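You operate a simulated robot arm through the tools that you are given. There is no shell and no other tool.

Carry out the task below with a simulated robot arm. There is one attempt and no reset: what you move stays moved.

Task
Empty the argon line, switch the welder off, then set 70 amps and wire speed 5.
Fine: at the panel of the tall welder cart; its cylinder valve is closed already: keep the argon test button down till the line is empty, while the welder is still on.

It is judged by the outcome, as a careful person would: the job done as asked, and still so three seconds after it is handed in. It fails if anything else is knocked over, pushed out of place, dropped, spilled or broken.

Robot
A 7-joint arm with a fingered hand, fixed in place. Base frame: the origin is at the foot of the arm, x ahead of it, y to its left, z up. Units: mm, degrees, N and s.
Its first joint turns from -115.0 to 115.0 degrees. Payload 5 kg.
The TCP is the grasp point between the finger pads, 32 mm short of the fingertips. In the tool frame z runs along the fingers and y along their closing line. The gripper opens to 160 mm. The gripper's body begins 89 mm behind the TCP. The gripper is a hand of 4 fingers: y runs from the thumb to the fingers, the wrist lies at [0, 0, -267] in the tool frame, and closing takes about 1.5 s.
Orientation is that of the tool frame in the base frame, as a unit quaternion [x, y, z, w]. With the fingers straight down and closing along the base's y, the tool's x points along the base's -x, its y along +y and its z along -z.

Tools
- The arm moves only by the tool servo_tool. Its argument "commands" is a list of rows, each a list of 2 entries, a list of its own where there are three numbers: the shift along the base's x, y, z in mm, then the turn, a rotation vector about the base's x, y, z in degrees. In form: [[[x, y, z], [rx, ry, rz]], ...]. A call has 1 to 20 rows; each row shifts and turns the commanded pose from where the row before left it. "hand" is the finger opening in mm, from 0 to 160, set as the call begins (left out, the last holds). A row lasts 0.2 s, in which the tool goes at most 50 mm and 8.6 degrees; a call with a longer step from one row to the next is refused whole, and so is a gripper value outside its range. A pose out of reach is approached as far as the arm can. The call stops where the force on the tool passes 40 N (or 10 N more than at its start, if that is more) or the arm is blocked; 0.2 s more then pass. Each finger travels about 45 mm/s and halts on what it meets, pressing with about 24 N; the grip force reading is that of the motor and also rises with nothing between the fingers. The clock runs only during rows and for 0.2 s after the last one: add rows that do not move to give the fingers time. The reply holds the time, the measured pose of the TCP, the force on the tool along the base axes, the opening and the grip force, in the units named above and with some noise, with the torque about the TCP (base axes, N m) and any sound that the robot's microphone picked up.
- Cameras (640 x 400 px; columns grow to the right, rows downward): "scene" is fixed at [49.4, 651.1, 1257]; the picture's right is [-0.73, -0.68, 0.00], its down [-0.22, 0.24, -0.94] and it looks along [0.64, -0.69, -0.33] (base axes); focal length 372 px, centre (320, 200). "wrist" rides on the gripper at [80, -4, -114] in the tool frame; the picture's right is [0.05, 1.00, 0.00], its down [-0.82, 0.04, -0.58] and it looks along [-0.58, 0.03, 0.82] (tool axes); focal length 265 px, centre (320, 200). There is no depth. A picture from a camera that has moved, and an enlarged one, comes with that camera's place and axes in the base frame and with its lens.
- grab_frame(camera): a new picture of that camera. No time passes.
- raise_lower(by): slides the trunk up (or, below 0, down) by that many mm; the arm rides with it, the base frame stays. It gives what a move gives, with no picture.
- set_fingers(finger1, finger2, finger3, thumb_bend): sets how far each is bent, from 0 (flat) to 100 (curled in); at 30 the hand is open as for a grip, at 70 the pads meet at the TCP. One left out holds its place. A second passes; each finger stops where it meets its share of the squeeze, and holds until it gets a number again. A gripper value or a shape takes the hand back. It gives what a move gives, with no picture; readings hold the bend of each and the force on the fingers (four entries, about 0 where the hand has none), thumb and palm.
- hand_shape(shape): the hand has 4 fingers and takes this shape, open, in about a second: jaw (thumb against the fingers, like two jaws); tri (thumb and two fingers); tip (a fingertip pinch); poke (one finger out to press); point (the index stretched); flat (the hand flat); cup (the hand cupped); fist (a fist). The gripper value then closes the fingers along that shape, each until it touches; the sizes above hold for jaw. It gives what a move gives, with no picture.
- close_up(camera, box): a new picture of the part [left, top, right, bottom] of that camera's present view, enlarged. No time passes.
- job_done(): hands the job in; it is judged then, once.

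Nothing tells you positions but the pictures and the camera data. Unless the task says otherwise, let go and move clear before handing in.

The tools are called by a JSON object that holds its "api" and its "payload". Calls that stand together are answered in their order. servo_tool: Moves the arm, as the interface text tells. Its arguments: {"type":"object","properties":{"commands":{"type":"array"},"hand":{"type":"number"}},"required":["commands"]} The other tools are called the same way: raise_lower (by) slides the trunk up or down; hand_shape (shape) gives the hand a shape; set_fingers (finger1, finger2, finger3, thumb_bend) moves the fingers one by one; grab_frame (camera) takes a picture; close_up (camera, box) takes an enlarged picture of a part of a camera's view; job_done () hands the job in.

At the start:

```text
time_s: 0.0
eef_pos: [734.9, 45.0, 1033.8]
ee_rot: [0.0, 1.0, 0.0, 0.0]
force: [0.3, 0.0, -0.3]
moment: [0.0, -0.03, -0.03]
width: 159.9
grasp_force: 0.0
shape: jaw
bend: [30.0, 30.0, 30.0, 30.0]
finger forces: [0.0, 0.0, 0.0, 0.0, 0.0, 0.1]
trunk travel left (down, up): [-450.0, 540.0]
```

scene: 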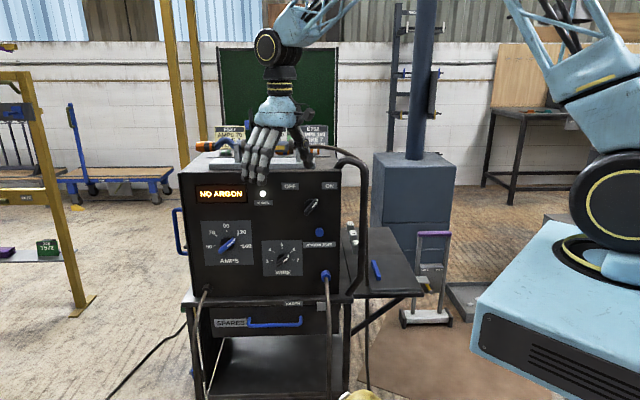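
wrist: 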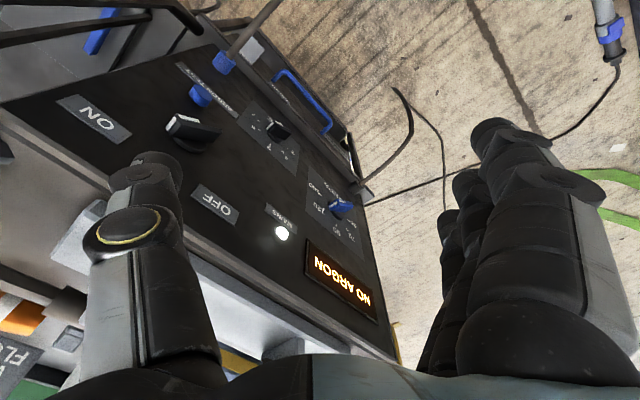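

I see the tall welder cart with its panel facing the camera; a "NO ARGON" display, an AMPS knob, a WIRE knob, an OFF/ON rotary switch and a blue argon test button. I'll look closer before moving.

{"api": "close_up", "payload": {"camera": "scene", "box": [170, 140, 370, 300]}}

{"api": "close_up", "payload": {"camera": "scene", "box": [180, 170, 280, 280]}}

{"api": "close_up", "payload": {"camera": "scene", "box": [250, 170, 350, 285]}}

{"api": "close_up", "payload": {"camera": "wrist", "box": [0, 20, 400, 360]}}

{"api": "close_up", "payload": {"camera": "scene", "box": [170, 110, 370, 200]}}

```text
2.50 times, centred on (270, 220) of scene
camera zoom: at [49.4, 651.1, 1257.0], right [-0.73, -0.68, 0.0], down [-0.22, 0.24, -0.94], along [0.64, -0.69, -0.33], focal length 930 px, centre (445, 150)
```

zoom: 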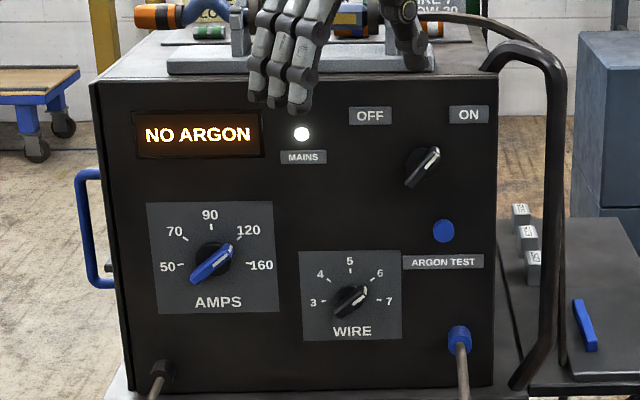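

```text
3.64 times, centred on (230, 225) of scene
camera zoom: at [49.4, 651.1, 1257.0], right [-0.73, -0.68, 0.0], down [-0.22, 0.24, -0.94], along [0.64, -0.69, -0.33], focal length 1352 px, centre (647, 109)
```

zoom: 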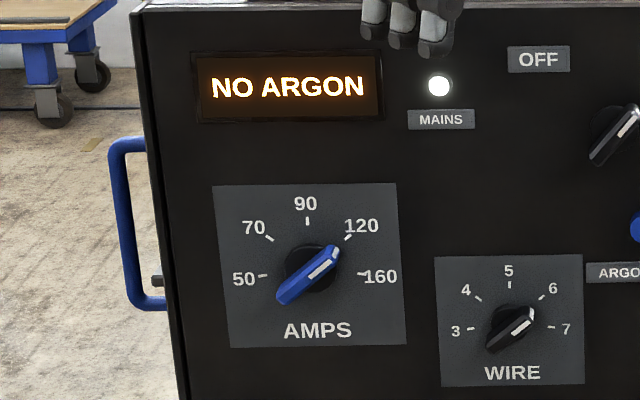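

```text
3.48 times, centred on (300, 228) of scene
camera zoom: at [49.4, 651.1, 1257.0], right [-0.73, -0.68, 0.0], down [-0.22, 0.24, -0.94], along [0.64, -0.69, -0.33], focal length 1293 px, centre (390, 104)
```

zoom: 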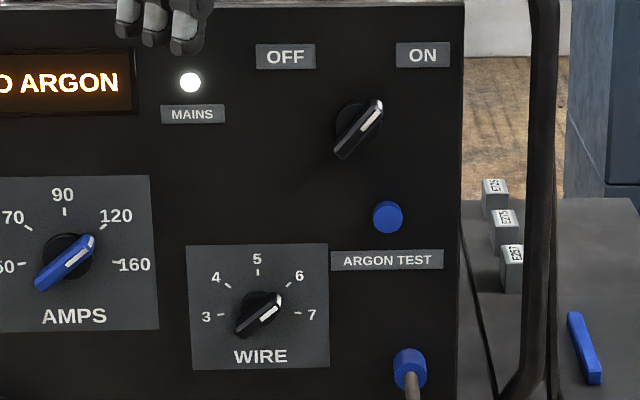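

```text
1.18 times, centred on (200, 190) of wrist
camera zoom: at [656.5, 42.1, 1148.6], right [-0.05, 1.0, 0.0], down [0.82, 0.04, 0.58], along [0.58, 0.03, -0.82], focal length 312 px, centre (461, 212)
```

zoom: 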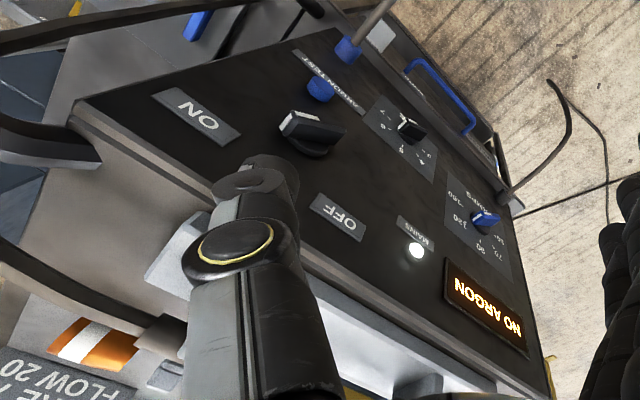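

```text
3.20 times, centred on (270, 155) of scene
camera zoom: at [49.4, 651.1, 1257.0], right [-0.73, -0.68, 0.0], down [-0.22, 0.24, -0.94], along [0.64, -0.69, -0.33], focal length 1190 px, centre (480, 344)
```

zoom: 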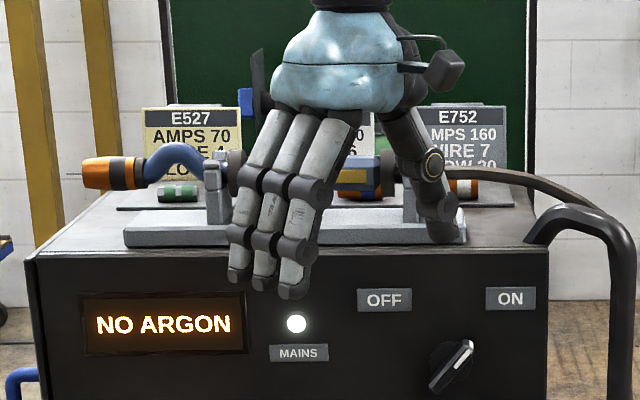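

The panel faces diagonally toward the scene camera (normal about (-0.7, 0.7, 0)), with the argon test button near (748, -100, 800) and the AMPS knob near (947, 98, 757). I'll back the hand away from the panel and turn it about the vertical, then pitch it to face the panel squarely.

{"api": "servo_tool", "payload": {"commands": [[[-20, 20, 0], [0, 0, -7.5]], [[-20, 20, 0], [0, 0, -7.5]], [[-20, 20, 0], [0, 0, -7.5]], [[-20, 20, 0], [0, 0, -7.5]], [[-20, 20, 0], [0, 0, -7.5]], [[-20, 20, 0], [0, 0, -7.5]]]}}

```text
time_s: 1.4
eef_pos: [615.3, 166.9, 1033.6]
ee_rot: [0.383, 0.924, 0.0, 0.0]
force: [0.1, 0.9, -0.8]
moment: [0.05, 0.04, 0.0]
width: 159.8
grasp_force: 0.1
shape: jaw
bend: [30.0, 30.0, 30.0, 30.0]
finger forces: [0.1, 0.0, 0.0, 0.1, 0.0, 0.0]
trunk travel left (down, up): [-450.0, 540.0]
```

The hand is yawed 45° and clear of the panel. Next I pitch it up to point at the panel while lowering it.

{"api": "servo_tool", "payload": {"commands": [[[0, 0, -12], [-5.303, -5.303, 0]], [[0, 0, -12], [-5.303, -5.303, 0]], [[0, 0, -12], [-5.303, -5.303, 0]], [[0, 0, -12], [-5.303, -5.303, 0]], [[0, 0, -12], [-5.303, -5.303, 0]], [[0, 0, -12], [-5.303, -5.303, 0]], [[0, 0, -12], [-5.303, -5.303, 0]], [[0, 0, -12], [-5.303, -5.303, 0]], [[0, 0, -12], [-5.303, -5.303, 0]], [[0, 0, -12], [-5.303, -5.303, 0]], [[0, 0, -12], [-5.303, -5.303, 0]], [[0, 0, -12], [-5.303, -5.303, 0]]]}}

{"api": "grab_frame", "payload": {"camera": "scene"}}

{"api": "grab_frame", "payload": {"camera": "wrist"}}

```text
time_s: 4.0
eef_pos: [615.0, 166.0, 889.4]
ee_rot: [0.27, 0.653, -0.27, 0.654]
force: [-0.2, -0.5, 0.7]
moment: [0.01, 0.01, -0.02]
width: 160.1
grasp_force: 0.0
shape: jaw
bend: [30.0, 30.0, 30.0, 30.0]
finger forces: [0.1, 0.1, 0.1, 0.0, 0.1, 0.0]
trunk travel left (down, up): [-450.0, 540.0]
```

```text
taken
```

scene: 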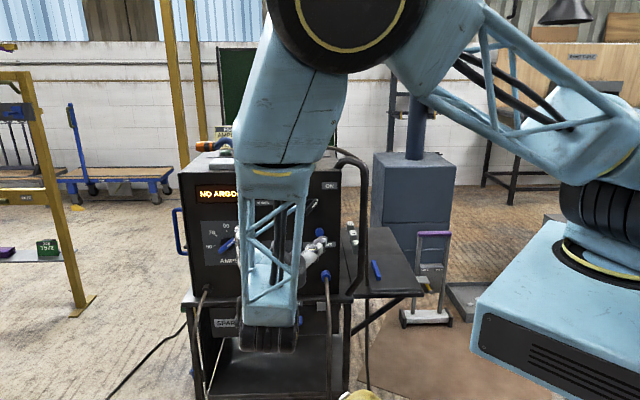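

```text
taken
camera wrist: at [533.4, 243.8, 810.6], right [0.71, 0.71, -0.05], down [-0.38, 0.44, 0.81], along [0.6, -0.56, 0.58], focal length 265 px, centre (320, 200)
```

wrist: 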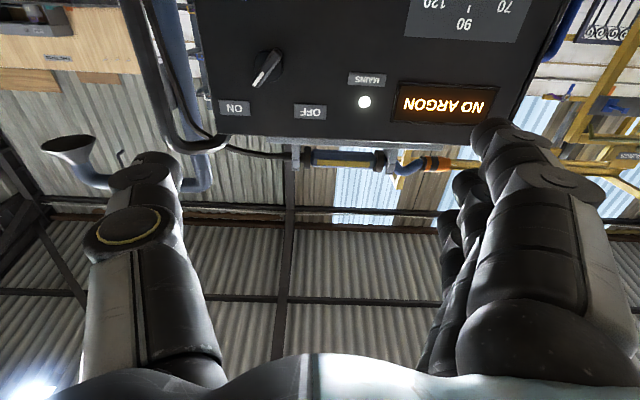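

The hand now faces the panel. I'll lower it so the wrist camera sees the whole panel, then measure where each control is.

{"api": "servo_tool", "payload": {"commands": [[[0, 0, -30], [0, 0, 0]], [[0, 0, -30], [0, 0, 0]], [[0, 0, -30], [0, 0, 0]], [[0, 0, -30], [0, 0, 0]], [[0, 0, -20], [0, 0, 0]], [[0, 0, 0], [0, 0, 0]]]}}

{"api": "grab_frame", "payload": {"camera": "wrist"}}

{"api": "grab_frame", "payload": {"camera": "scene"}}

```text
time_s: 5.4
eef_pos: [614.4, 166.1, 749.5]
ee_rot: [0.27, 0.654, -0.271, 0.653]
force: [0.4, -0.5, 0.2]
moment: [-0.02, 0.0, -0.01]
width: 159.7
grasp_force: 0.0
shape: jaw
bend: [30.0, 30.0, 30.0, 30.0]
finger forces: [0.0, 0.0, 0.0, 0.0, 0.0, 0.0]
trunk travel left (down, up): [-450.0, 540.0]
```

```text
taken
camera wrist: at [533.4, 243.1, 670.4], right [0.71, 0.71, -0.05], down [-0.38, 0.44, 0.82], along [0.6, -0.56, 0.58], focal length 265 px, centre (320, 200)
```

wrist: 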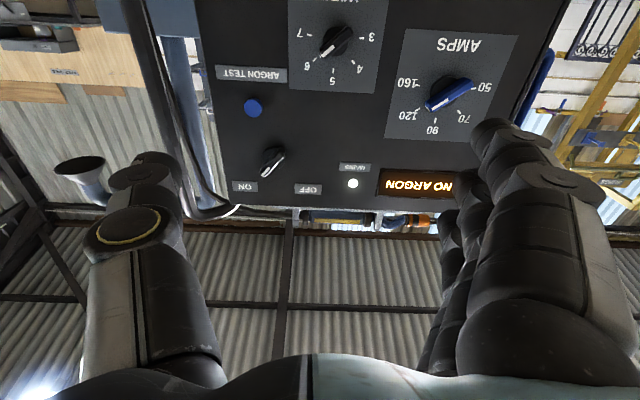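

```text
taken
```

scene: 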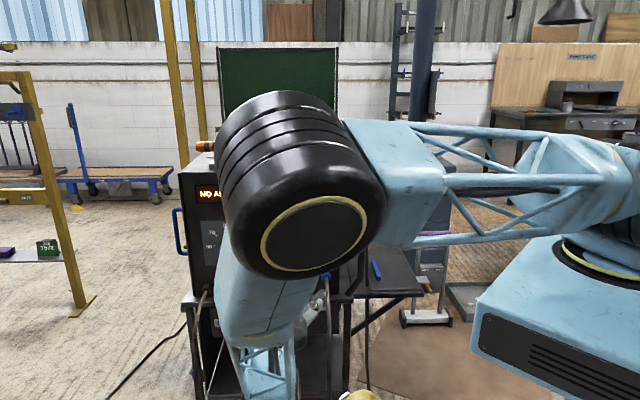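

The panel plane sits about 290 mm ahead of the TCP; I have estimates for the button, switch, AMPS and WIRE knobs. I'll shape the hand for poking and see where the fingertip sits in the wrist view.

{"api": "hand_shape", "payload": {"shape": "poke"}}

{"api": "grab_frame", "payload": {"camera": "wrist"}}

{"api": "close_up", "payload": {"camera": "wrist", "box": [190, 0, 570, 220]}}

```text
time_s: 6.3
eef_pos: [616.6, 166.0, 749.5]
ee_rot: [0.27, 0.654, -0.271, 0.652]
force: [0.4, 1.1, -0.8]
moment: [0.01, 0.0, 0.02]
width: 0.1
grasp_force: 0.2
shape: poke
bend: [100.0, 100.0, 100.0, 47.0]
finger forces: [0.0, 0.0, 0.0, 0.0, 0.1, 0.0]
trunk travel left (down, up): [-450.0, 540.0]
```

```text
taken
camera wrist: at [533.4, 243.1, 670.6], right [0.71, 0.71, -0.05], down [-0.38, 0.44, 0.82], along [0.6, -0.56, 0.58], focal length 265 px, centre (320, 200)
```

wrist: 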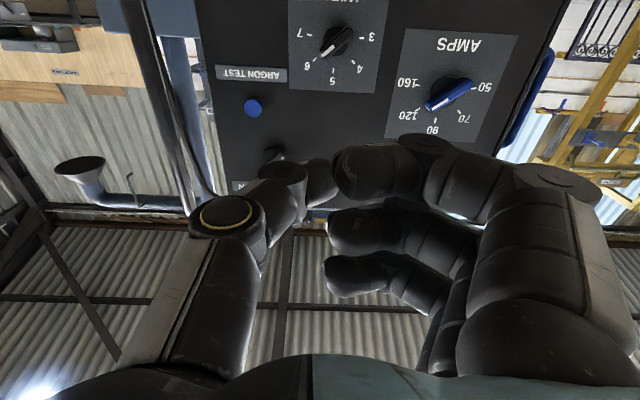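

```text
1.68 times, centred on (380, 110) of wrist
camera zoom: at [533.4, 243.1, 670.6], right [0.71, 0.71, -0.05], down [-0.38, 0.44, 0.82], along [0.6, -0.56, 0.58], focal length 447 px, centre (219, 352)
```

zoom: 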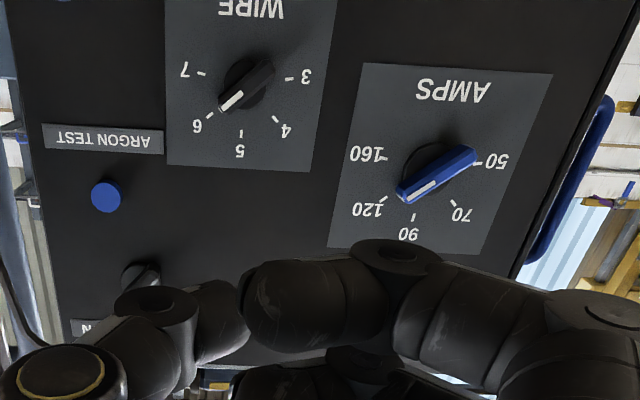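

In this "poke" shape all fingers are curled and the thumb is half-bent, which isn't ideal for a button. I'll try the "point" shape with the index stretched.

{"api": "hand_shape", "payload": {"shape": "point"}}

{"api": "grab_frame", "payload": {"camera": "wrist"}}

```text
time_s: 7.2
eef_pos: [615.3, 166.4, 749.4]
ee_rot: [0.271, 0.653, -0.271, 0.653]
force: [0.6, 0.7, -0.5]
moment: [-0.01, 0.02, -0.01]
width: 152.3
grasp_force: 0.1
shape: point
bend: [30.0, 100.0, 100.0, 54.0]
finger forces: [0.0, 0.1, 0.1, 0.1, 0.0, 0.0]
trunk travel left (down, up): [-450.0, 540.0]
```

```text
taken
camera wrist: at [533.4, 243.1, 670.6], right [0.71, 0.71, -0.05], down [-0.38, 0.44, 0.82], along [0.6, -0.56, 0.58], focal length 265 px, centre (320, 200)
```

wrist: 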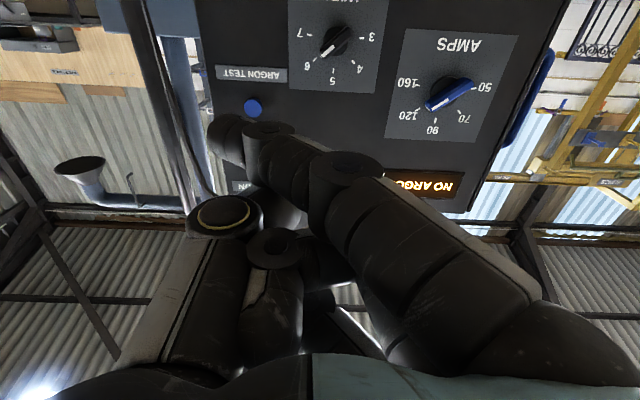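

The index seems to be angled across the hand; I'll let it settle and look again.

{"api": "servo_tool", "payload": {"commands": [[[0, 0, 0], [0, 0, 0]], [[0, 0, 0], [0, 0, 0]], [[0, 0, 0], [0, 0, 0]], [[0, 0, 0], [0, 0, 0]]]}}

{"api": "grab_frame", "payload": {"camera": "wrist"}}

{"api": "close_up", "payload": {"camera": "scene", "box": [200, 240, 360, 400]}}

```text
time_s: 8.2
eef_pos: [615.1, 165.5, 749.3]
ee_rot: [0.27, 0.654, -0.27, 0.653]
force: [0.5, 0.0, -0.8]
moment: [0.01, -0.02, -0.02]
width: 152.0
grasp_force: 0.1
shape: point
bend: [30.0, 100.0, 100.0, 54.0]
finger forces: [0.0, 0.1, 0.0, 0.0, 0.0, 0.1]
trunk travel left (down, up): [-450.0, 540.0]
```

```text
taken
camera wrist: at [533.4, 243.1, 670.6], right [0.71, 0.71, -0.05], down [-0.38, 0.44, 0.82], along [0.6, -0.56, 0.58], focal length 265 px, centre (320, 200)
```

wrist: 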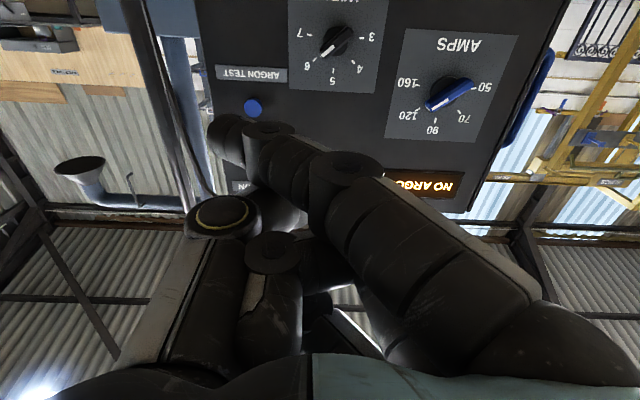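

```text
2.50 times, centred on (280, 320) of scene
camera zoom: at [49.4, 651.1, 1257.0], right [-0.73, -0.68, 0.0], down [-0.22, 0.24, -0.94], along [0.64, -0.69, -0.33], focal length 930 px, centre (420, -100)
```

zoom: 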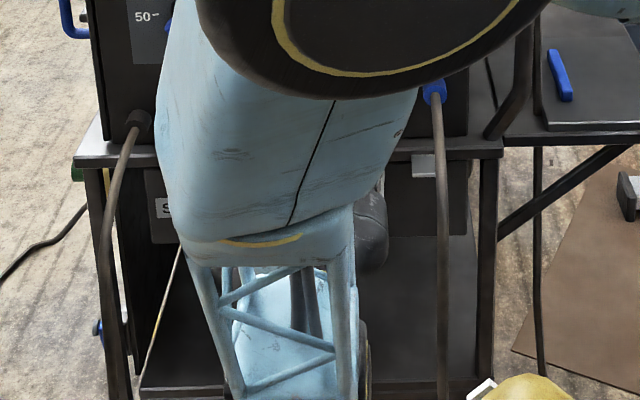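

The "point" index is slanted across the hand. I'll check the "tip" and "tri" shapes, since a pinched fingertip would also make a good pusher.

{"api": "hand_shape", "payload": {"shape": "tip"}}

{"api": "grab_frame", "payload": {"camera": "wrist"}}

{"api": "servo_tool", "payload": {"commands": [[[0, 0, 0], [0, 0, 0]], [[0, 0, 0], [0, 0, 0]], [[0, 0, 0], [0, 0, 0]], [[0, 0, 0], [0, 0, 0]], [[0, 0, 0], [0, 0, 0]], [[0, 0, 0], [0, 0, 0]], [[0, 0, 0], [0, 0, 0]], [[0, 0, 0], [0, 0, 0]]], "hand": 0}}

{"api": "grab_frame", "payload": {"camera": "wrist"}}

```text
time_s: 9.1
eef_pos: [616.0, 164.5, 749.2]
ee_rot: [0.271, 0.654, -0.271, 0.653]
force: [-0.1, -0.2, 0.3]
moment: [0.02, 0.04, 0.0]
width: 160.2
grasp_force: 0.2
shape: tip
bend: [1.0, 30.0, 1.0, 30.0]
finger forces: [0.1, 0.0, 0.1, 0.0, 0.0, 0.1]
trunk travel left (down, up): [-450.0, 540.0]
```

```text
taken
camera wrist: at [533.4, 243.1, 670.6], right [0.71, 0.71, -0.05], down [-0.38, 0.44, 0.82], along [0.6, -0.56, 0.58], focal length 265 px, centre (320, 200)
```

wrist: 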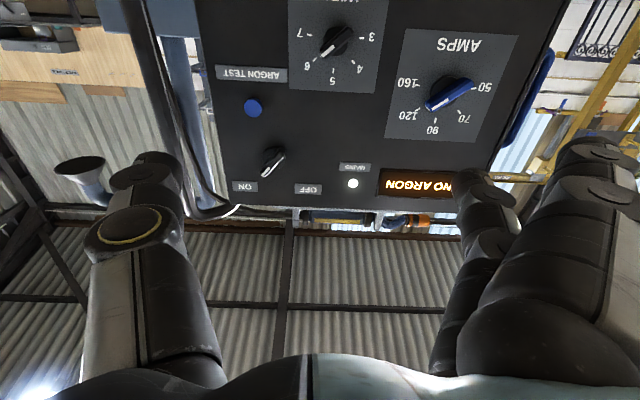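

```text
time_s: 10.9
eef_pos: [615.1, 165.7, 750.6]
ee_rot: [0.27, 0.654, -0.271, 0.653]
force: [-0.4, -0.5, -0.9]
moment: [-0.01, 0.0, 0.01]
width: 0.0
grasp_force: 0.0
shape: tip
bend: [1.0, 70.0, 1.0, 70.0]
finger forces: [0.0, 0.0, 0.1, 0.0, 0.1, 0.0]
trunk travel left (down, up): [-450.0, 540.0]
```

```text
taken
camera wrist: at [533.4, 243.1, 670.6], right [0.71, 0.71, -0.05], down [-0.38, 0.44, 0.82], along [0.6, -0.56, 0.58], focal length 265 px, centre (320, 200)
```

wrist: 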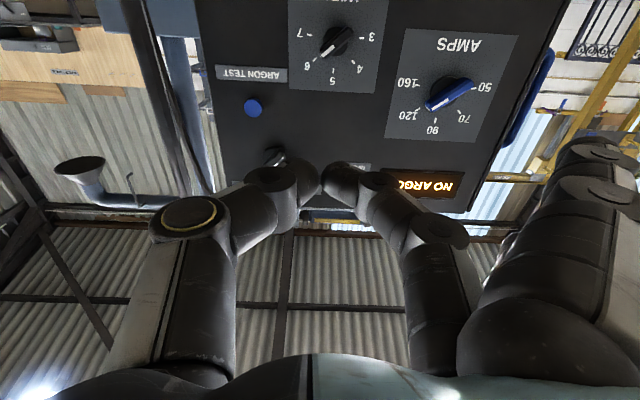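

With "tip" closed, the middle finger and thumb meet on the tool axis, while the outer fingers stick out straight. I'll curl the outer two so the pinch stands alone as a pusher.

{"api": "set_fingers", "payload": {"finger1": 100, "finger2": 70, "finger3": 100, "thumb_bend": 70}}

{"api": "grab_frame", "payload": {"camera": "wrist"}}

{"api": "close_up", "payload": {"camera": "wrist", "box": [200, 0, 520, 200]}}

```text
time_s: 11.9
eef_pos: [614.6, 166.3, 749.3]
ee_rot: [0.27, 0.654, -0.27, 0.653]
force: [1.1, -0.5, 0.3]
moment: [0.03, -0.02, 0.04]
width: 50.3
grasp_force: 0.0
shape: fingers
bend: [100.0, 70.0, 100.0, 70.0]
finger forces: [0.0, 0.1, 0.1, 0.1, 0.1, 0.1]
trunk travel left (down, up): [-450.0, 540.0]
```

```text
taken
camera wrist: at [533.4, 243.1, 670.6], right [0.71, 0.71, -0.05], down [-0.38, 0.44, 0.82], along [0.6, -0.56, 0.58], focal length 265 px, centre (320, 200)
```

wrist: 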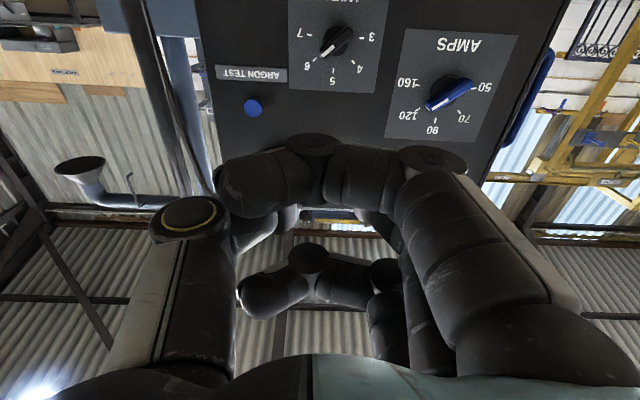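

```text
2.00 times, centred on (360, 100) of wrist
camera zoom: at [533.4, 243.1, 670.6], right [0.71, 0.71, -0.05], down [-0.38, 0.44, 0.82], along [0.6, -0.56, 0.58], focal length 531 px, centre (240, 400)
```

zoom: 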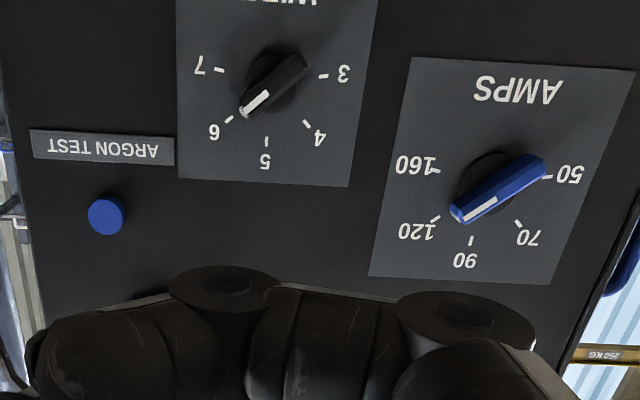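

The pinch of middle finger and thumb is a compact pusher on the tool axis. I'll move to about 60 mm in front of the argon test button at the panel's right side and check the alignment.

{"api": "servo_tool", "payload": {"commands": [[[-6.36, -27.6, 10], [0, 0, 0]], [[-6.36, -27.6, 10], [0, 0, 0]], [[-6.36, -27.6, 10], [0, 0, 0]], [[-6.36, -27.6, 10], [0, 0, 0]], [[21.9, -21.9, 0], [0, 0, 0]], [[21.9, -21.9, 0], [0, 0, 0]], [[21.9, -21.9, 0], [0, 0, 0]], [[21.9, -21.9, 0], [0, 0, 0]], [[0, 0, 0], [0, 0, 0]]]}}

{"api": "grab_frame", "payload": {"camera": "wrist"}}

{"api": "grab_frame", "payload": {"camera": "scene"}}

```text
time_s: 13.9
eef_pos: [677.4, -31.9, 789.0]
ee_rot: [0.27, 0.654, -0.27, 0.653]
force: [0.2, -0.2, 0.1]
moment: [-0.01, 0.0, 0.01]
width: 50.5
grasp_force: 0.0
shape: fingers
bend: [100.0, 70.0, 100.0, 70.0]
finger forces: [0.0, 0.0, 0.0, 0.0, 0.0, 0.1]
trunk travel left (down, up): [-450.0, 540.0]
```

```text
taken
camera wrist: at [595.7, 45.9, 710.0], right [0.71, 0.71, -0.05], down [-0.38, 0.44, 0.82], along [0.6, -0.56, 0.58], focal length 265 px, centre (320, 200)
```

wrist: 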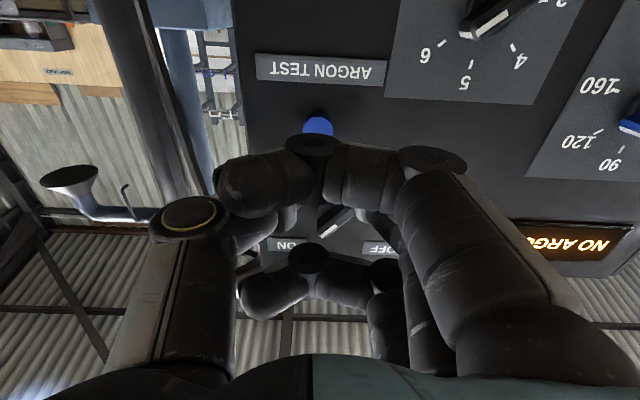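

```text
taken
```

scene: 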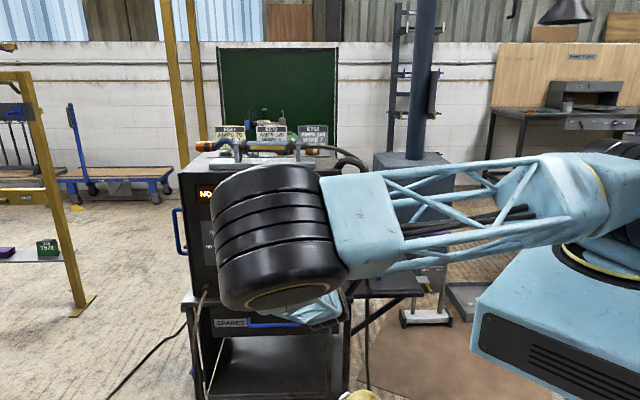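

The button is just ahead of the pinched fingertips. I'll creep forward toward it, watching the force.

{"api": "servo_tool", "payload": {"commands": [[[7.07, -7.07, -1], [0, 0, 0]], [[7.07, -7.07, -1], [0, 0, 0]], [[7.07, -7.07, 0], [0, 0, 0]], [[7.07, -7.07, 0], [0, 0, 0]], [[3.54, -3.54, 0], [0, 0, 0]], [[0, 0, 0], [0, 0, 0]]]}}

{"api": "grab_frame", "payload": {"camera": "wrist"}}

```text
time_s: 15.3
eef_pos: [709.6, -63.4, 787.2]
ee_rot: [0.271, 0.654, -0.271, 0.653]
force: [0.2, 0.1, 0.3]
moment: [0.02, 0.0, -0.02]
width: 50.4
grasp_force: 0.1
shape: fingers
bend: [100.0, 70.0, 100.0, 70.0]
finger forces: [0.1, 0.1, 0.0, 0.0, 0.0, 0.1]
trunk travel left (down, up): [-450.0, 540.0]
```

```text
taken
camera wrist: at [627.1, 14.3, 708.5], right [0.71, 0.71, -0.05], down [-0.38, 0.44, 0.82], along [0.6, -0.56, 0.58], focal length 265 px, centre (320, 200)
```

wrist: 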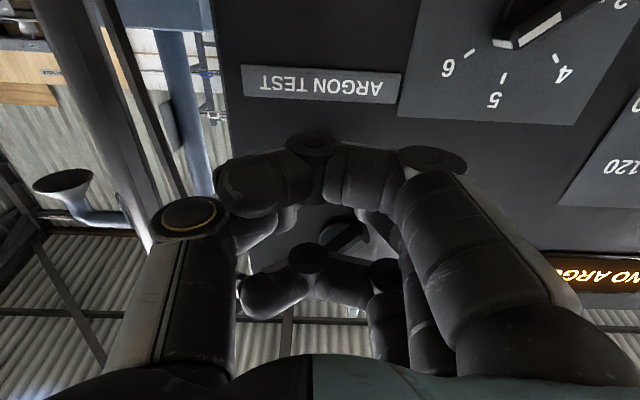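

No contact yet; the display is still partly in view at the right. I continue in small steps until I feel the button.

{"api": "servo_tool", "payload": {"commands": [[[2.12, -2.12, 0], [0, 0, 0]], [[2.12, -2.12, 0], [0, 0, 0]], [[2.12, -2.12, 0], [0, 0, 0]], [[2.12, -2.12, 0], [0, 0, 0]]]}}

```text
time_s: 16.3
eef_pos: [717.0, -70.8, 787.6]
ee_rot: [0.27, 0.654, -0.27, 0.653]
force: [-0.9, 0.5, -0.6]
moment: [-0.03, 0.0, 0.0]
width: 50.5
grasp_force: 0.0
shape: fingers
bend: [100.0, 70.0, 100.0, 70.0]
finger forces: [0.0, 0.1, 0.0, 0.0, 0.0, 0.0]
trunk travel left (down, up): [-450.0, 540.0]
```

Fingertips are around d=589; still essentially free. I continue in finer steps.

{"api": "servo_tool", "payload": {"commands": [[[1.41, -1.41, 0], [0, 0, 0]], [[1.41, -1.41, 0], [0, 0, 0]], [[1.41, -1.41, 0], [0, 0, 0]]]}}

{"api": "grab_frame", "payload": {"camera": "wrist"}}

```text
time_s: 17.1
eef_pos: [721.4, -76.1, 787.1]
ee_rot: [0.27, 0.654, -0.271, 0.653]
force: [0.6, -0.6, 0.3]
moment: [-0.03, 0.01, 0.0]
width: 50.4
grasp_force: 0.1
shape: fingers
bend: [100.0, 70.0, 100.0, 70.0]
finger forces: [0.0, 0.0, 0.0, 0.0, 0.0, 0.0]
trunk travel left (down, up): [-450.0, 540.0]
```

```text
taken
camera wrist: at [639.7, 1.6, 708.4], right [0.71, 0.71, -0.05], down [-0.38, 0.44, 0.82], along [0.6, -0.56, 0.58], focal length 265 px, centre (320, 200)
```

wrist: 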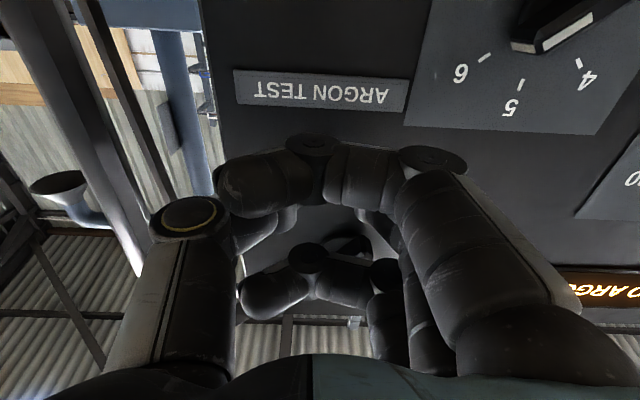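

Still free; the estimated panel plane may be a bit deeper. I continue in 2 mm steps.

{"api": "servo_tool", "payload": {"commands": [[[1.41, -1.41, 0], [0, 0, 0]], [[1.41, -1.41, 0], [0, 0, 0]], [[1.41, -1.41, 0], [0, 0, 0]]]}}

```text
time_s: 17.9
eef_pos: [724.6, -80.0, 787.7]
ee_rot: [0.269, 0.654, -0.27, 0.653]
force: [-0.6, 1.9, -0.1]
moment: [0.01, -0.01, 0.03]
width: 50.3
grasp_force: 0.6
shape: fingers
bend: [100.0, 70.0, 100.0, 70.0]
finger forces: [0.0, 1.5, 0.0, 0.0, 0.0, 0.1]
trunk travel left (down, up): [-450.0, 540.0]
```

The middle finger now feels 1.5 N, so I've reached the button. I press on in 1 mm steps, watching force, sound and display.

{"api": "servo_tool", "payload": {"commands": [[[0.71, -0.71, 0], [0, 0, 0]], [[0.71, -0.71, 0], [0, 0, 0]]]}}

{"api": "grab_frame", "payload": {"camera": "wrist"}}

{"api": "grab_frame", "payload": {"camera": "scene"}}

```text
time_s: 18.5
eef_pos: [727.0, -81.1, 787.3]
ee_rot: [0.27, 0.654, -0.27, 0.653]
force: [-1.7, 2.5, -0.3]
moment: [-0.03, 0.0, 0.09]
width: 50.4
grasp_force: 1.4
shape: fingers
bend: [100.0, 70.0, 100.0, 70.0]
finger forces: [0.0, 2.3, 0.0, 0.0, 0.0, 0.1]
trunk travel left (down, up): [-450.0, 540.0]
heard: click
```

```text
taken
camera wrist: at [645.0, -3.7, 708.6], right [0.71, 0.71, -0.05], down [-0.38, 0.44, 0.82], along [0.6, -0.56, 0.58], focal length 265 px, centre (320, 200)
```

wrist: 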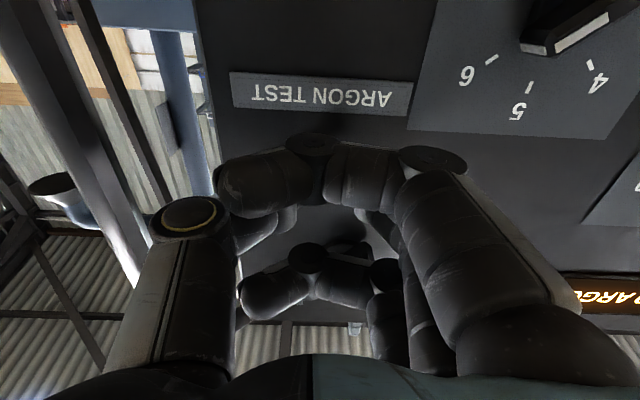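

```text
taken
```

scene: 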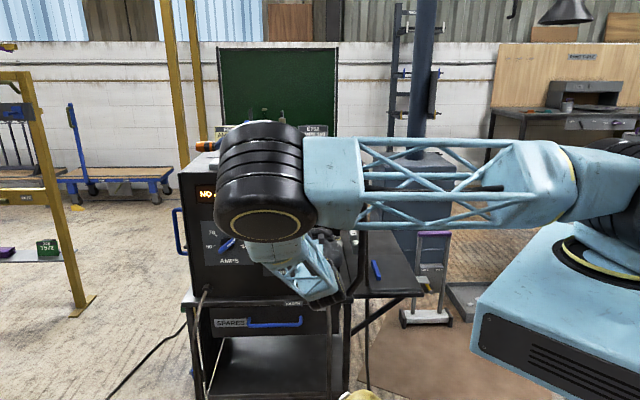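

A click: the button is down at about 3 N. I push 1 mm further for margin and hold it, listening for gas.

{"api": "servo_tool", "payload": {"commands": [[[0.71, -0.71, 0], [0, 0, 0]], [[0, 0, 0], [0, 0, 0]], [[0, 0, 0], [0, 0, 0]], [[0, 0, 0], [0, 0, 0]], [[0, 0, 0], [0, 0, 0]], [[0, 0, 0], [0, 0, 0]]]}}

{"api": "grab_frame", "payload": {"camera": "wrist"}}

{"api": "close_up", "payload": {"camera": "scene", "box": [180, 130, 340, 230]}}

```text
time_s: 19.9
eef_pos: [727.6, -82.8, 787.4]
ee_rot: [0.27, 0.654, -0.27, 0.653]
force: [-1.4, 2.5, -0.3]
moment: [0.02, 0.05, 0.06]
width: 50.2
grasp_force: 1.4
shape: fingers
bend: [100.0, 70.0, 100.0, 70.0]
finger forces: [0.0, 2.9, 0.0, 0.0, 0.0, 0.0]
trunk travel left (down, up): [-450.0, 540.0]
```

```text
taken
camera wrist: at [645.7, -4.9, 708.8], right [0.71, 0.71, -0.05], down [-0.38, 0.44, 0.82], along [0.6, -0.56, 0.58], focal length 265 px, centre (320, 200)
```

wrist: 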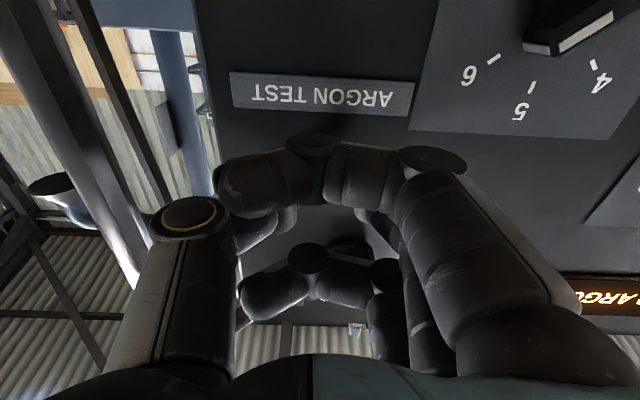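

```text
4.00 times, centred on (260, 180) of scene
camera zoom: at [49.4, 651.1, 1257.0], right [-0.73, -0.68, 0.0], down [-0.22, 0.24, -0.94], along [0.64, -0.69, -0.33], focal length 1487 px, centre (560, 280)
```

zoom: 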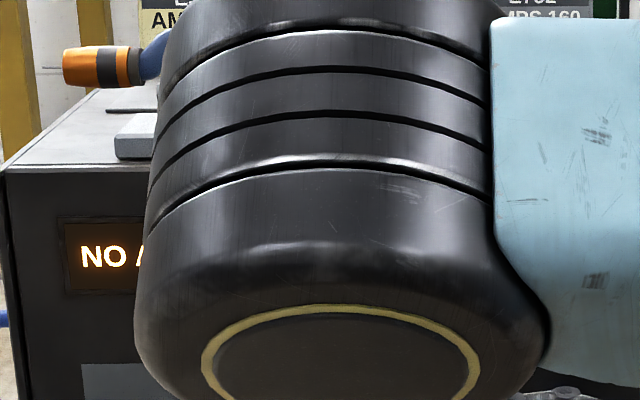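

The button is held; the display still reads "NO A…". I keep holding and checking.

{"api": "servo_tool", "payload": {"commands": [[[0, 0, 0], [0, 0, 0]], [[0, 0, 0], [0, 0, 0]], [[0, 0, 0], [0, 0, 0]], [[0, 0, 0], [0, 0, 0]], [[0, 0, 0], [0, 0, 0]], [[0, 0, 0], [0, 0, 0]], [[0, 0, 0], [0, 0, 0]], [[0, 0, 0], [0, 0, 0]], [[0, 0, 0], [0, 0, 0]], [[0, 0, 0], [0, 0, 0]], [[0, 0, 0], [0, 0, 0]], [[0, 0, 0], [0, 0, 0]], [[0, 0, 0], [0, 0, 0]], [[0, 0, 0], [0, 0, 0]], [[0, 0, 0], [0, 0, 0]]]}}

{"api": "close_up", "payload": {"camera": "wrist", "box": [440, 200, 640, 325]}}

{"api": "close_up", "payload": {"camera": "scene", "box": [180, 130, 340, 230]}}

```text
time_s: 23.1
eef_pos: [727.1, -82.9, 787.7]
ee_rot: [0.27, 0.655, -0.27, 0.652]
force: [-1.8, 2.4, -0.9]
moment: [0.01, 0.0, 0.05]
width: 50.5
grasp_force: 1.4
shape: fingers
bend: [100.0, 70.0, 100.0, 70.0]
finger forces: [0.0, 2.9, 0.0, 0.1, 0.1, 0.0]
trunk travel left (down, up): [-450.0, 540.0]
```

```text
3.20 times, centred on (540, 262) of wrist
camera zoom: at [645.7, -4.9, 708.8], right [0.71, 0.71, -0.05], down [-0.38, 0.44, 0.82], along [0.6, -0.56, 0.58], focal length 849 px, centre (-384, 0)
```

zoom: 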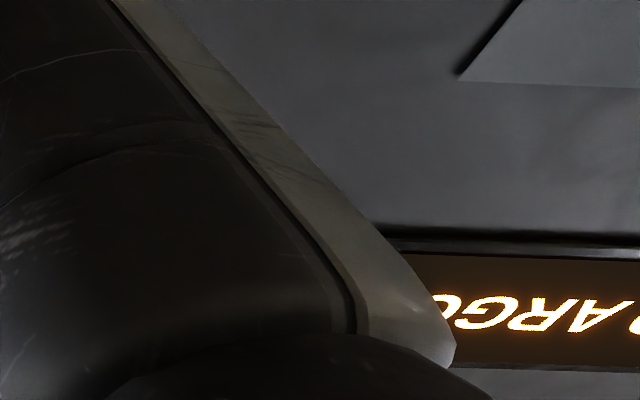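

```text
4.00 times, centred on (260, 180) of scene
camera zoom: at [49.4, 651.1, 1257.0], right [-0.73, -0.68, 0.0], down [-0.22, 0.24, -0.94], along [0.64, -0.69, -0.33], focal length 1487 px, centre (560, 280)
```

zoom: 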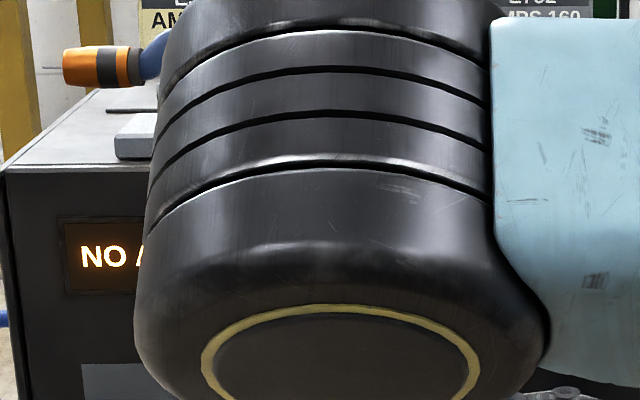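

Display unchanged and no sound. I'll press slightly deeper to be sure the button is fully down and keep holding.

{"api": "servo_tool", "payload": {"commands": [[[0.71, -0.71, 0], [0, 0, 0]], [[0, 0, 0], [0, 0, 0]], [[0.71, -0.71, 0], [0, 0, 0]], [[0, 0, 0], [0, 0, 0]], [[0, 0, 0], [0, 0, 0]], [[0, 0, 0], [0, 0, 0]], [[0, 0, 0], [0, 0, 0]], [[0, 0, 0], [0, 0, 0]], [[0, 0, 0], [0, 0, 0]], [[0, 0, 0], [0, 0, 0]]]}}

{"api": "grab_frame", "payload": {"camera": "wrist"}}

{"api": "grab_frame", "payload": {"camera": "scene"}}

```text
time_s: 25.3
eef_pos: [728.1, -83.8, 787.7]
ee_rot: [0.27, 0.653, -0.27, 0.654]
force: [-3.1, 4.9, 0.7]
moment: [-0.01, 0.01, 0.09]
width: 50.5
grasp_force: 2.6
shape: fingers
bend: [100.0, 70.0, 100.0, 70.0]
finger forces: [0.1, 4.8, 0.0, 0.0, 0.0, 0.0]
trunk travel left (down, up): [-450.0, 540.0]
```

```text
taken
camera wrist: at [647.1, -5.9, 708.8], right [0.71, 0.71, -0.05], down [-0.38, 0.44, 0.82], along [0.6, -0.56, 0.58], focal length 265 px, centre (320, 200)
```

wrist: 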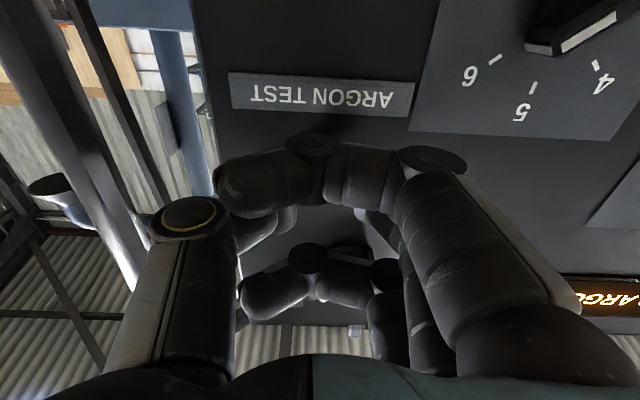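

```text
taken
```

scene: 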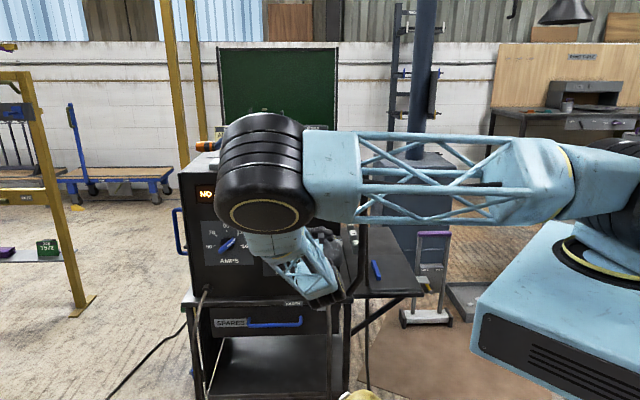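

The button is firmly down (about 6 N) and the welder is still on. I keep holding for the gas to bleed out.

{"api": "servo_tool", "payload": {"commands": [[[0, 0, 0], [0, 0, 0]], [[0, 0, 0], [0, 0, 0]], [[0, 0, 0], [0, 0, 0]], [[0, 0, 0], [0, 0, 0]], [[0, 0, 0], [0, 0, 0]], [[0, 0, 0], [0, 0, 0]], [[0, 0, 0], [0, 0, 0]], [[0, 0, 0], [0, 0, 0]], [[0, 0, 0], [0, 0, 0]], [[0, 0, 0], [0, 0, 0]], [[0, 0, 0], [0, 0, 0]], [[0, 0, 0], [0, 0, 0]], [[0, 0, 0], [0, 0, 0]], [[0, 0, 0], [0, 0, 0]], [[0, 0, 0], [0, 0, 0]], [[0, 0, 0], [0, 0, 0]], [[0, 0, 0], [0, 0, 0]], [[0, 0, 0], [0, 0, 0]], [[0, 0, 0], [0, 0, 0]], [[0, 0, 0], [0, 0, 0]]]}}

{"api": "close_up", "payload": {"camera": "wrist", "box": [440, 200, 640, 325]}}

{"api": "close_up", "payload": {"camera": "scene", "box": [160, 110, 360, 235]}}

```text
time_s: 29.5
eef_pos: [728.7, -82.3, 788.0]
ee_rot: [0.27, 0.653, -0.269, 0.654]
force: [-2.6, 3.8, 0.0]
moment: [-0.01, -0.02, 0.08]
width: 50.2
grasp_force: 1.6
shape: fingers
bend: [100.0, 70.0, 100.0, 70.0]
finger forces: [0.0, 4.3, 0.0, 0.1, 0.0, 0.1]
trunk travel left (down, up): [-450.0, 540.0]
```

```text
3.20 times, centred on (540, 262) of wrist
camera zoom: at [647.1, -5.8, 708.8], right [0.71, 0.71, -0.05], down [-0.38, 0.44, 0.82], along [0.6, -0.56, 0.58], focal length 849 px, centre (-384, 0)
```

zoom: 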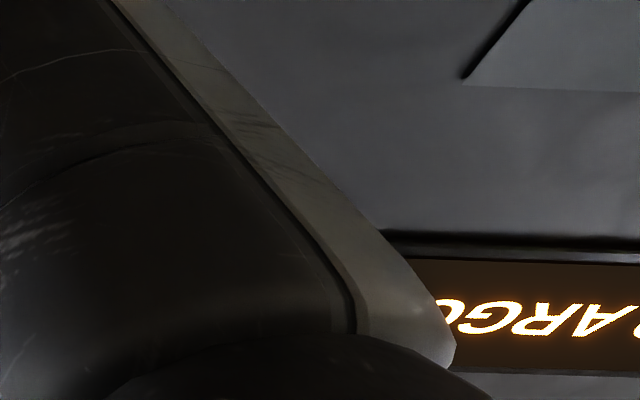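

```text
3.20 times, centred on (260, 172) of scene
camera zoom: at [49.4, 651.1, 1257.0], right [-0.73, -0.68, 0.0], down [-0.22, 0.24, -0.94], along [0.64, -0.69, -0.33], focal length 1190 px, centre (512, 288)
```

zoom: 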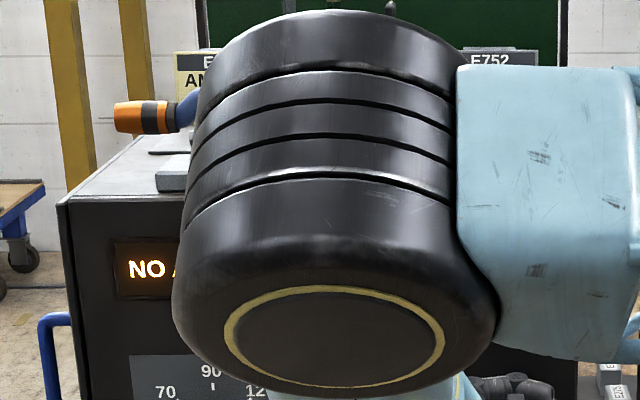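

Nothing has changed at the display, and I heard no hiss. I'll press deeper in small steps to confirm whether the button has reached its stop.

{"api": "servo_tool", "payload": {"commands": [[[0.71, -0.71, 0], [0, 0, 0]], [[0, 0, 0], [0, 0, 0]], [[0.71, -0.71, 0], [0, 0, 0]], [[0, 0, 0], [0, 0, 0]]]}}

{"api": "servo_tool", "payload": {"commands": [[[0.71, -0.71, 0], [0, 0, 0]], [[0, 0, 0], [0, 0, 0]], [[0, 0, 0], [0, 0, 0]]]}}

```text
time_s: 30.5
eef_pos: [731.1, -83.5, 788.1]
ee_rot: [0.269, 0.654, -0.27, 0.653]
force: [-6.4, 9.0, 1.1]
moment: [-0.02, -0.03, 0.22]
width: 50.3
grasp_force: 6.1
shape: fingers
bend: [100.0, 71.0, 100.0, 70.0]
finger forces: [0.0, 12.0, 0.0, 0.1, 0.1, 0.0]
trunk travel left (down, up): [-450.0, 540.0]
```

```text
time_s: 31.3
eef_pos: [732.6, -84.5, 787.4]
ee_rot: [0.271, 0.654, -0.271, 0.653]
force: [-10.4, 15.9, 0.7]
moment: [0.01, -0.03, 0.18]
width: 50.6
grasp_force: 10.4
shape: fingers
bend: [100.0, 72.0, 100.0, 70.0]
finger forces: [0.0, 16.6, 0.0, 0.0, 3.3, 0.0]
trunk travel left (down, up): [-450.0, 540.0]
```

The force ramps steeply now, so the button is at its stop. I ease back slightly and hold it there for longer.

{"api": "servo_tool", "payload": {"commands": [[[-0.6, 0.6, 0], [0, 0, 0]], [[0, 0, 0], [0, 0, 0]], [[0, 0, 0], [0, 0, 0]], [[0, 0, 0], [0, 0, 0]], [[0, 0, 0], [0, 0, 0]], [[0, 0, 0], [0, 0, 0]], [[0, 0, 0], [0, 0, 0]], [[0, 0, 0], [0, 0, 0]], [[0, 0, 0], [0, 0, 0]], [[0, 0, 0], [0, 0, 0]], [[0, 0, 0], [0, 0, 0]], [[0, 0, 0], [0, 0, 0]], [[0, 0, 0], [0, 0, 0]], [[0, 0, 0], [0, 0, 0]], [[0, 0, 0], [0, 0, 0]], [[0, 0, 0], [0, 0, 0]], [[0, 0, 0], [0, 0, 0]], [[0, 0, 0], [0, 0, 0]], [[0, 0, 0], [0, 0, 0]], [[0, 0, 0], [0, 0, 0]]]}}

{"api": "close_up", "payload": {"camera": "wrist", "box": [440, 200, 640, 325]}}

{"api": "close_up", "payload": {"camera": "scene", "box": [160, 110, 360, 235]}}

```text
time_s: 35.5
eef_pos: [731.4, -85.3, 788.4]
ee_rot: [0.269, 0.654, -0.27, 0.654]
force: [-8.5, 17.7, -0.1]
moment: [-0.02, -0.03, 0.36]
width: 50.3
grasp_force: 10.0
shape: fingers
bend: [100.0, 72.0, 100.0, 70.0]
finger forces: [0.0, 18.5, 0.0, 0.0, 1.1, 0.1]
trunk travel left (down, up): [-450.0, 540.0]
```

```text
3.20 times, centred on (540, 262) of wrist
camera zoom: at [648.7, -7.3, 708.7], right [0.71, 0.71, -0.05], down [-0.38, 0.44, 0.82], along [0.6, -0.56, 0.58], focal length 849 px, centre (-384, 0)
```

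zoom: 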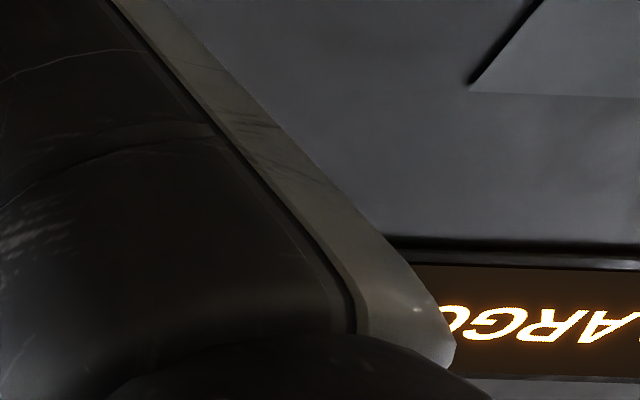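

```text
3.20 times, centred on (260, 172) of scene
camera zoom: at [49.4, 651.1, 1257.0], right [-0.73, -0.68, 0.0], down [-0.22, 0.24, -0.94], along [0.64, -0.69, -0.33], focal length 1190 px, centre (512, 288)
```

zoom: 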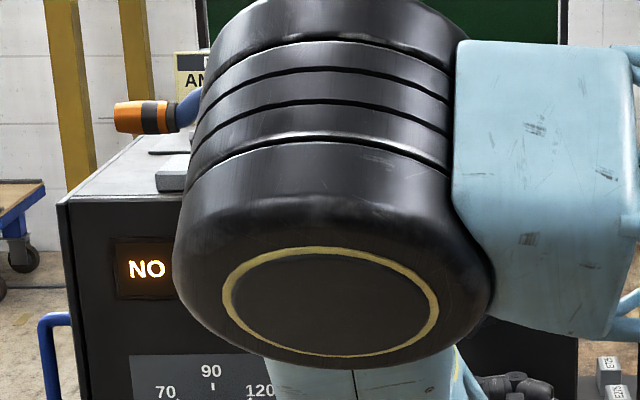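

Still "NO ARGON" on the display. I hold on for another 8 seconds to be thorough before judging.

{"api": "servo_tool", "payload": {"commands": [[[0, 0, 0], [0, 0, 0]], [[0, 0, 0], [0, 0, 0]], [[0, 0, 0], [0, 0, 0]], [[0, 0, 0], [0, 0, 0]], [[0, 0, 0], [0, 0, 0]], [[0, 0, 0], [0, 0, 0]], [[0, 0, 0], [0, 0, 0]], [[0, 0, 0], [0, 0, 0]], [[0, 0, 0], [0, 0, 0]], [[0, 0, 0], [0, 0, 0]], [[0, 0, 0], [0, 0, 0]], [[0, 0, 0], [0, 0, 0]], [[0, 0, 0], [0, 0, 0]], [[0, 0, 0], [0, 0, 0]], [[0, 0, 0], [0, 0, 0]], [[0, 0, 0], [0, 0, 0]], [[0, 0, 0], [0, 0, 0]], [[0, 0, 0], [0, 0, 0]], [[0, 0, 0], [0, 0, 0]], [[0, 0, 0], [0, 0, 0]]]}}

{"api": "servo_tool", "payload": {"commands": [[[0, 0, 0], [0, 0, 0]], [[0, 0, 0], [0, 0, 0]], [[0, 0, 0], [0, 0, 0]], [[0, 0, 0], [0, 0, 0]], [[0, 0, 0], [0, 0, 0]], [[0, 0, 0], [0, 0, 0]], [[0, 0, 0], [0, 0, 0]], [[0, 0, 0], [0, 0, 0]], [[0, 0, 0], [0, 0, 0]], [[0, 0, 0], [0, 0, 0]], [[0, 0, 0], [0, 0, 0]], [[0, 0, 0], [0, 0, 0]], [[0, 0, 0], [0, 0, 0]], [[0, 0, 0], [0, 0, 0]], [[0, 0, 0], [0, 0, 0]], [[0, 0, 0], [0, 0, 0]], [[0, 0, 0], [0, 0, 0]], [[0, 0, 0], [0, 0, 0]], [[0, 0, 0], [0, 0, 0]], [[0, 0, 0], [0, 0, 0]]]}}

{"api": "grab_frame", "payload": {"camera": "scene"}}

{"api": "grab_frame", "payload": {"camera": "wrist"}}

```text
time_s: 39.7
eef_pos: [731.1, -84.3, 787.4]
ee_rot: [0.271, 0.653, -0.271, 0.653]
force: [-9.2, 17.3, -0.4]
moment: [0.01, 0.01, 0.3]
width: 50.6
grasp_force: 9.7
shape: fingers
bend: [100.0, 72.0, 100.0, 70.0]
finger forces: [0.0, 18.0, 0.0, 0.1, 1.1, 0.0]
trunk travel left (down, up): [-450.0, 540.0]
```

```text
time_s: 43.9
eef_pos: [730.7, -85.4, 787.9]
ee_rot: [0.27, 0.654, -0.272, 0.653]
force: [-7.6, 16.8, -0.3]
moment: [0.0, 0.02, 0.29]
width: 50.3
grasp_force: 9.5
shape: fingers
bend: [100.0, 72.0, 100.0, 70.0]
finger forces: [0.1, 17.0, 0.1, 0.0, 0.9, 0.1]
trunk travel left (down, up): [-450.0, 540.0]
```

```text
taken
```

scene: 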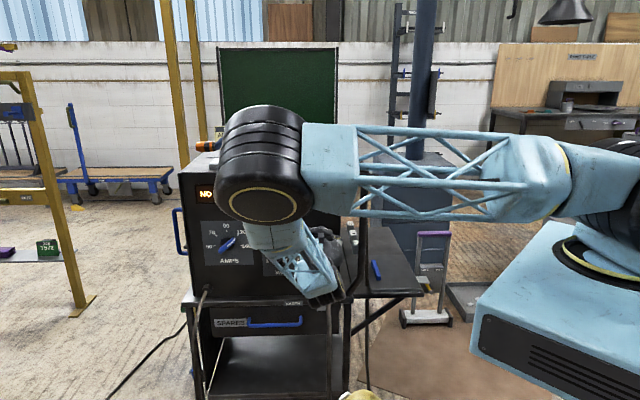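

```text
taken
camera wrist: at [648.8, -7.4, 708.7], right [0.71, 0.71, -0.05], down [-0.38, 0.44, 0.82], along [0.6, -0.56, 0.58], focal length 265 px, centre (320, 200)
```

wrist: 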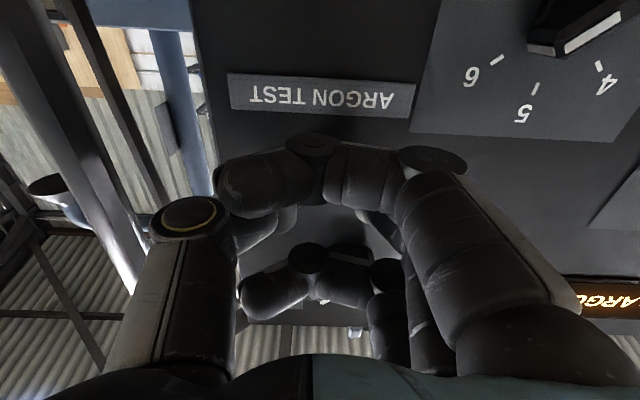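

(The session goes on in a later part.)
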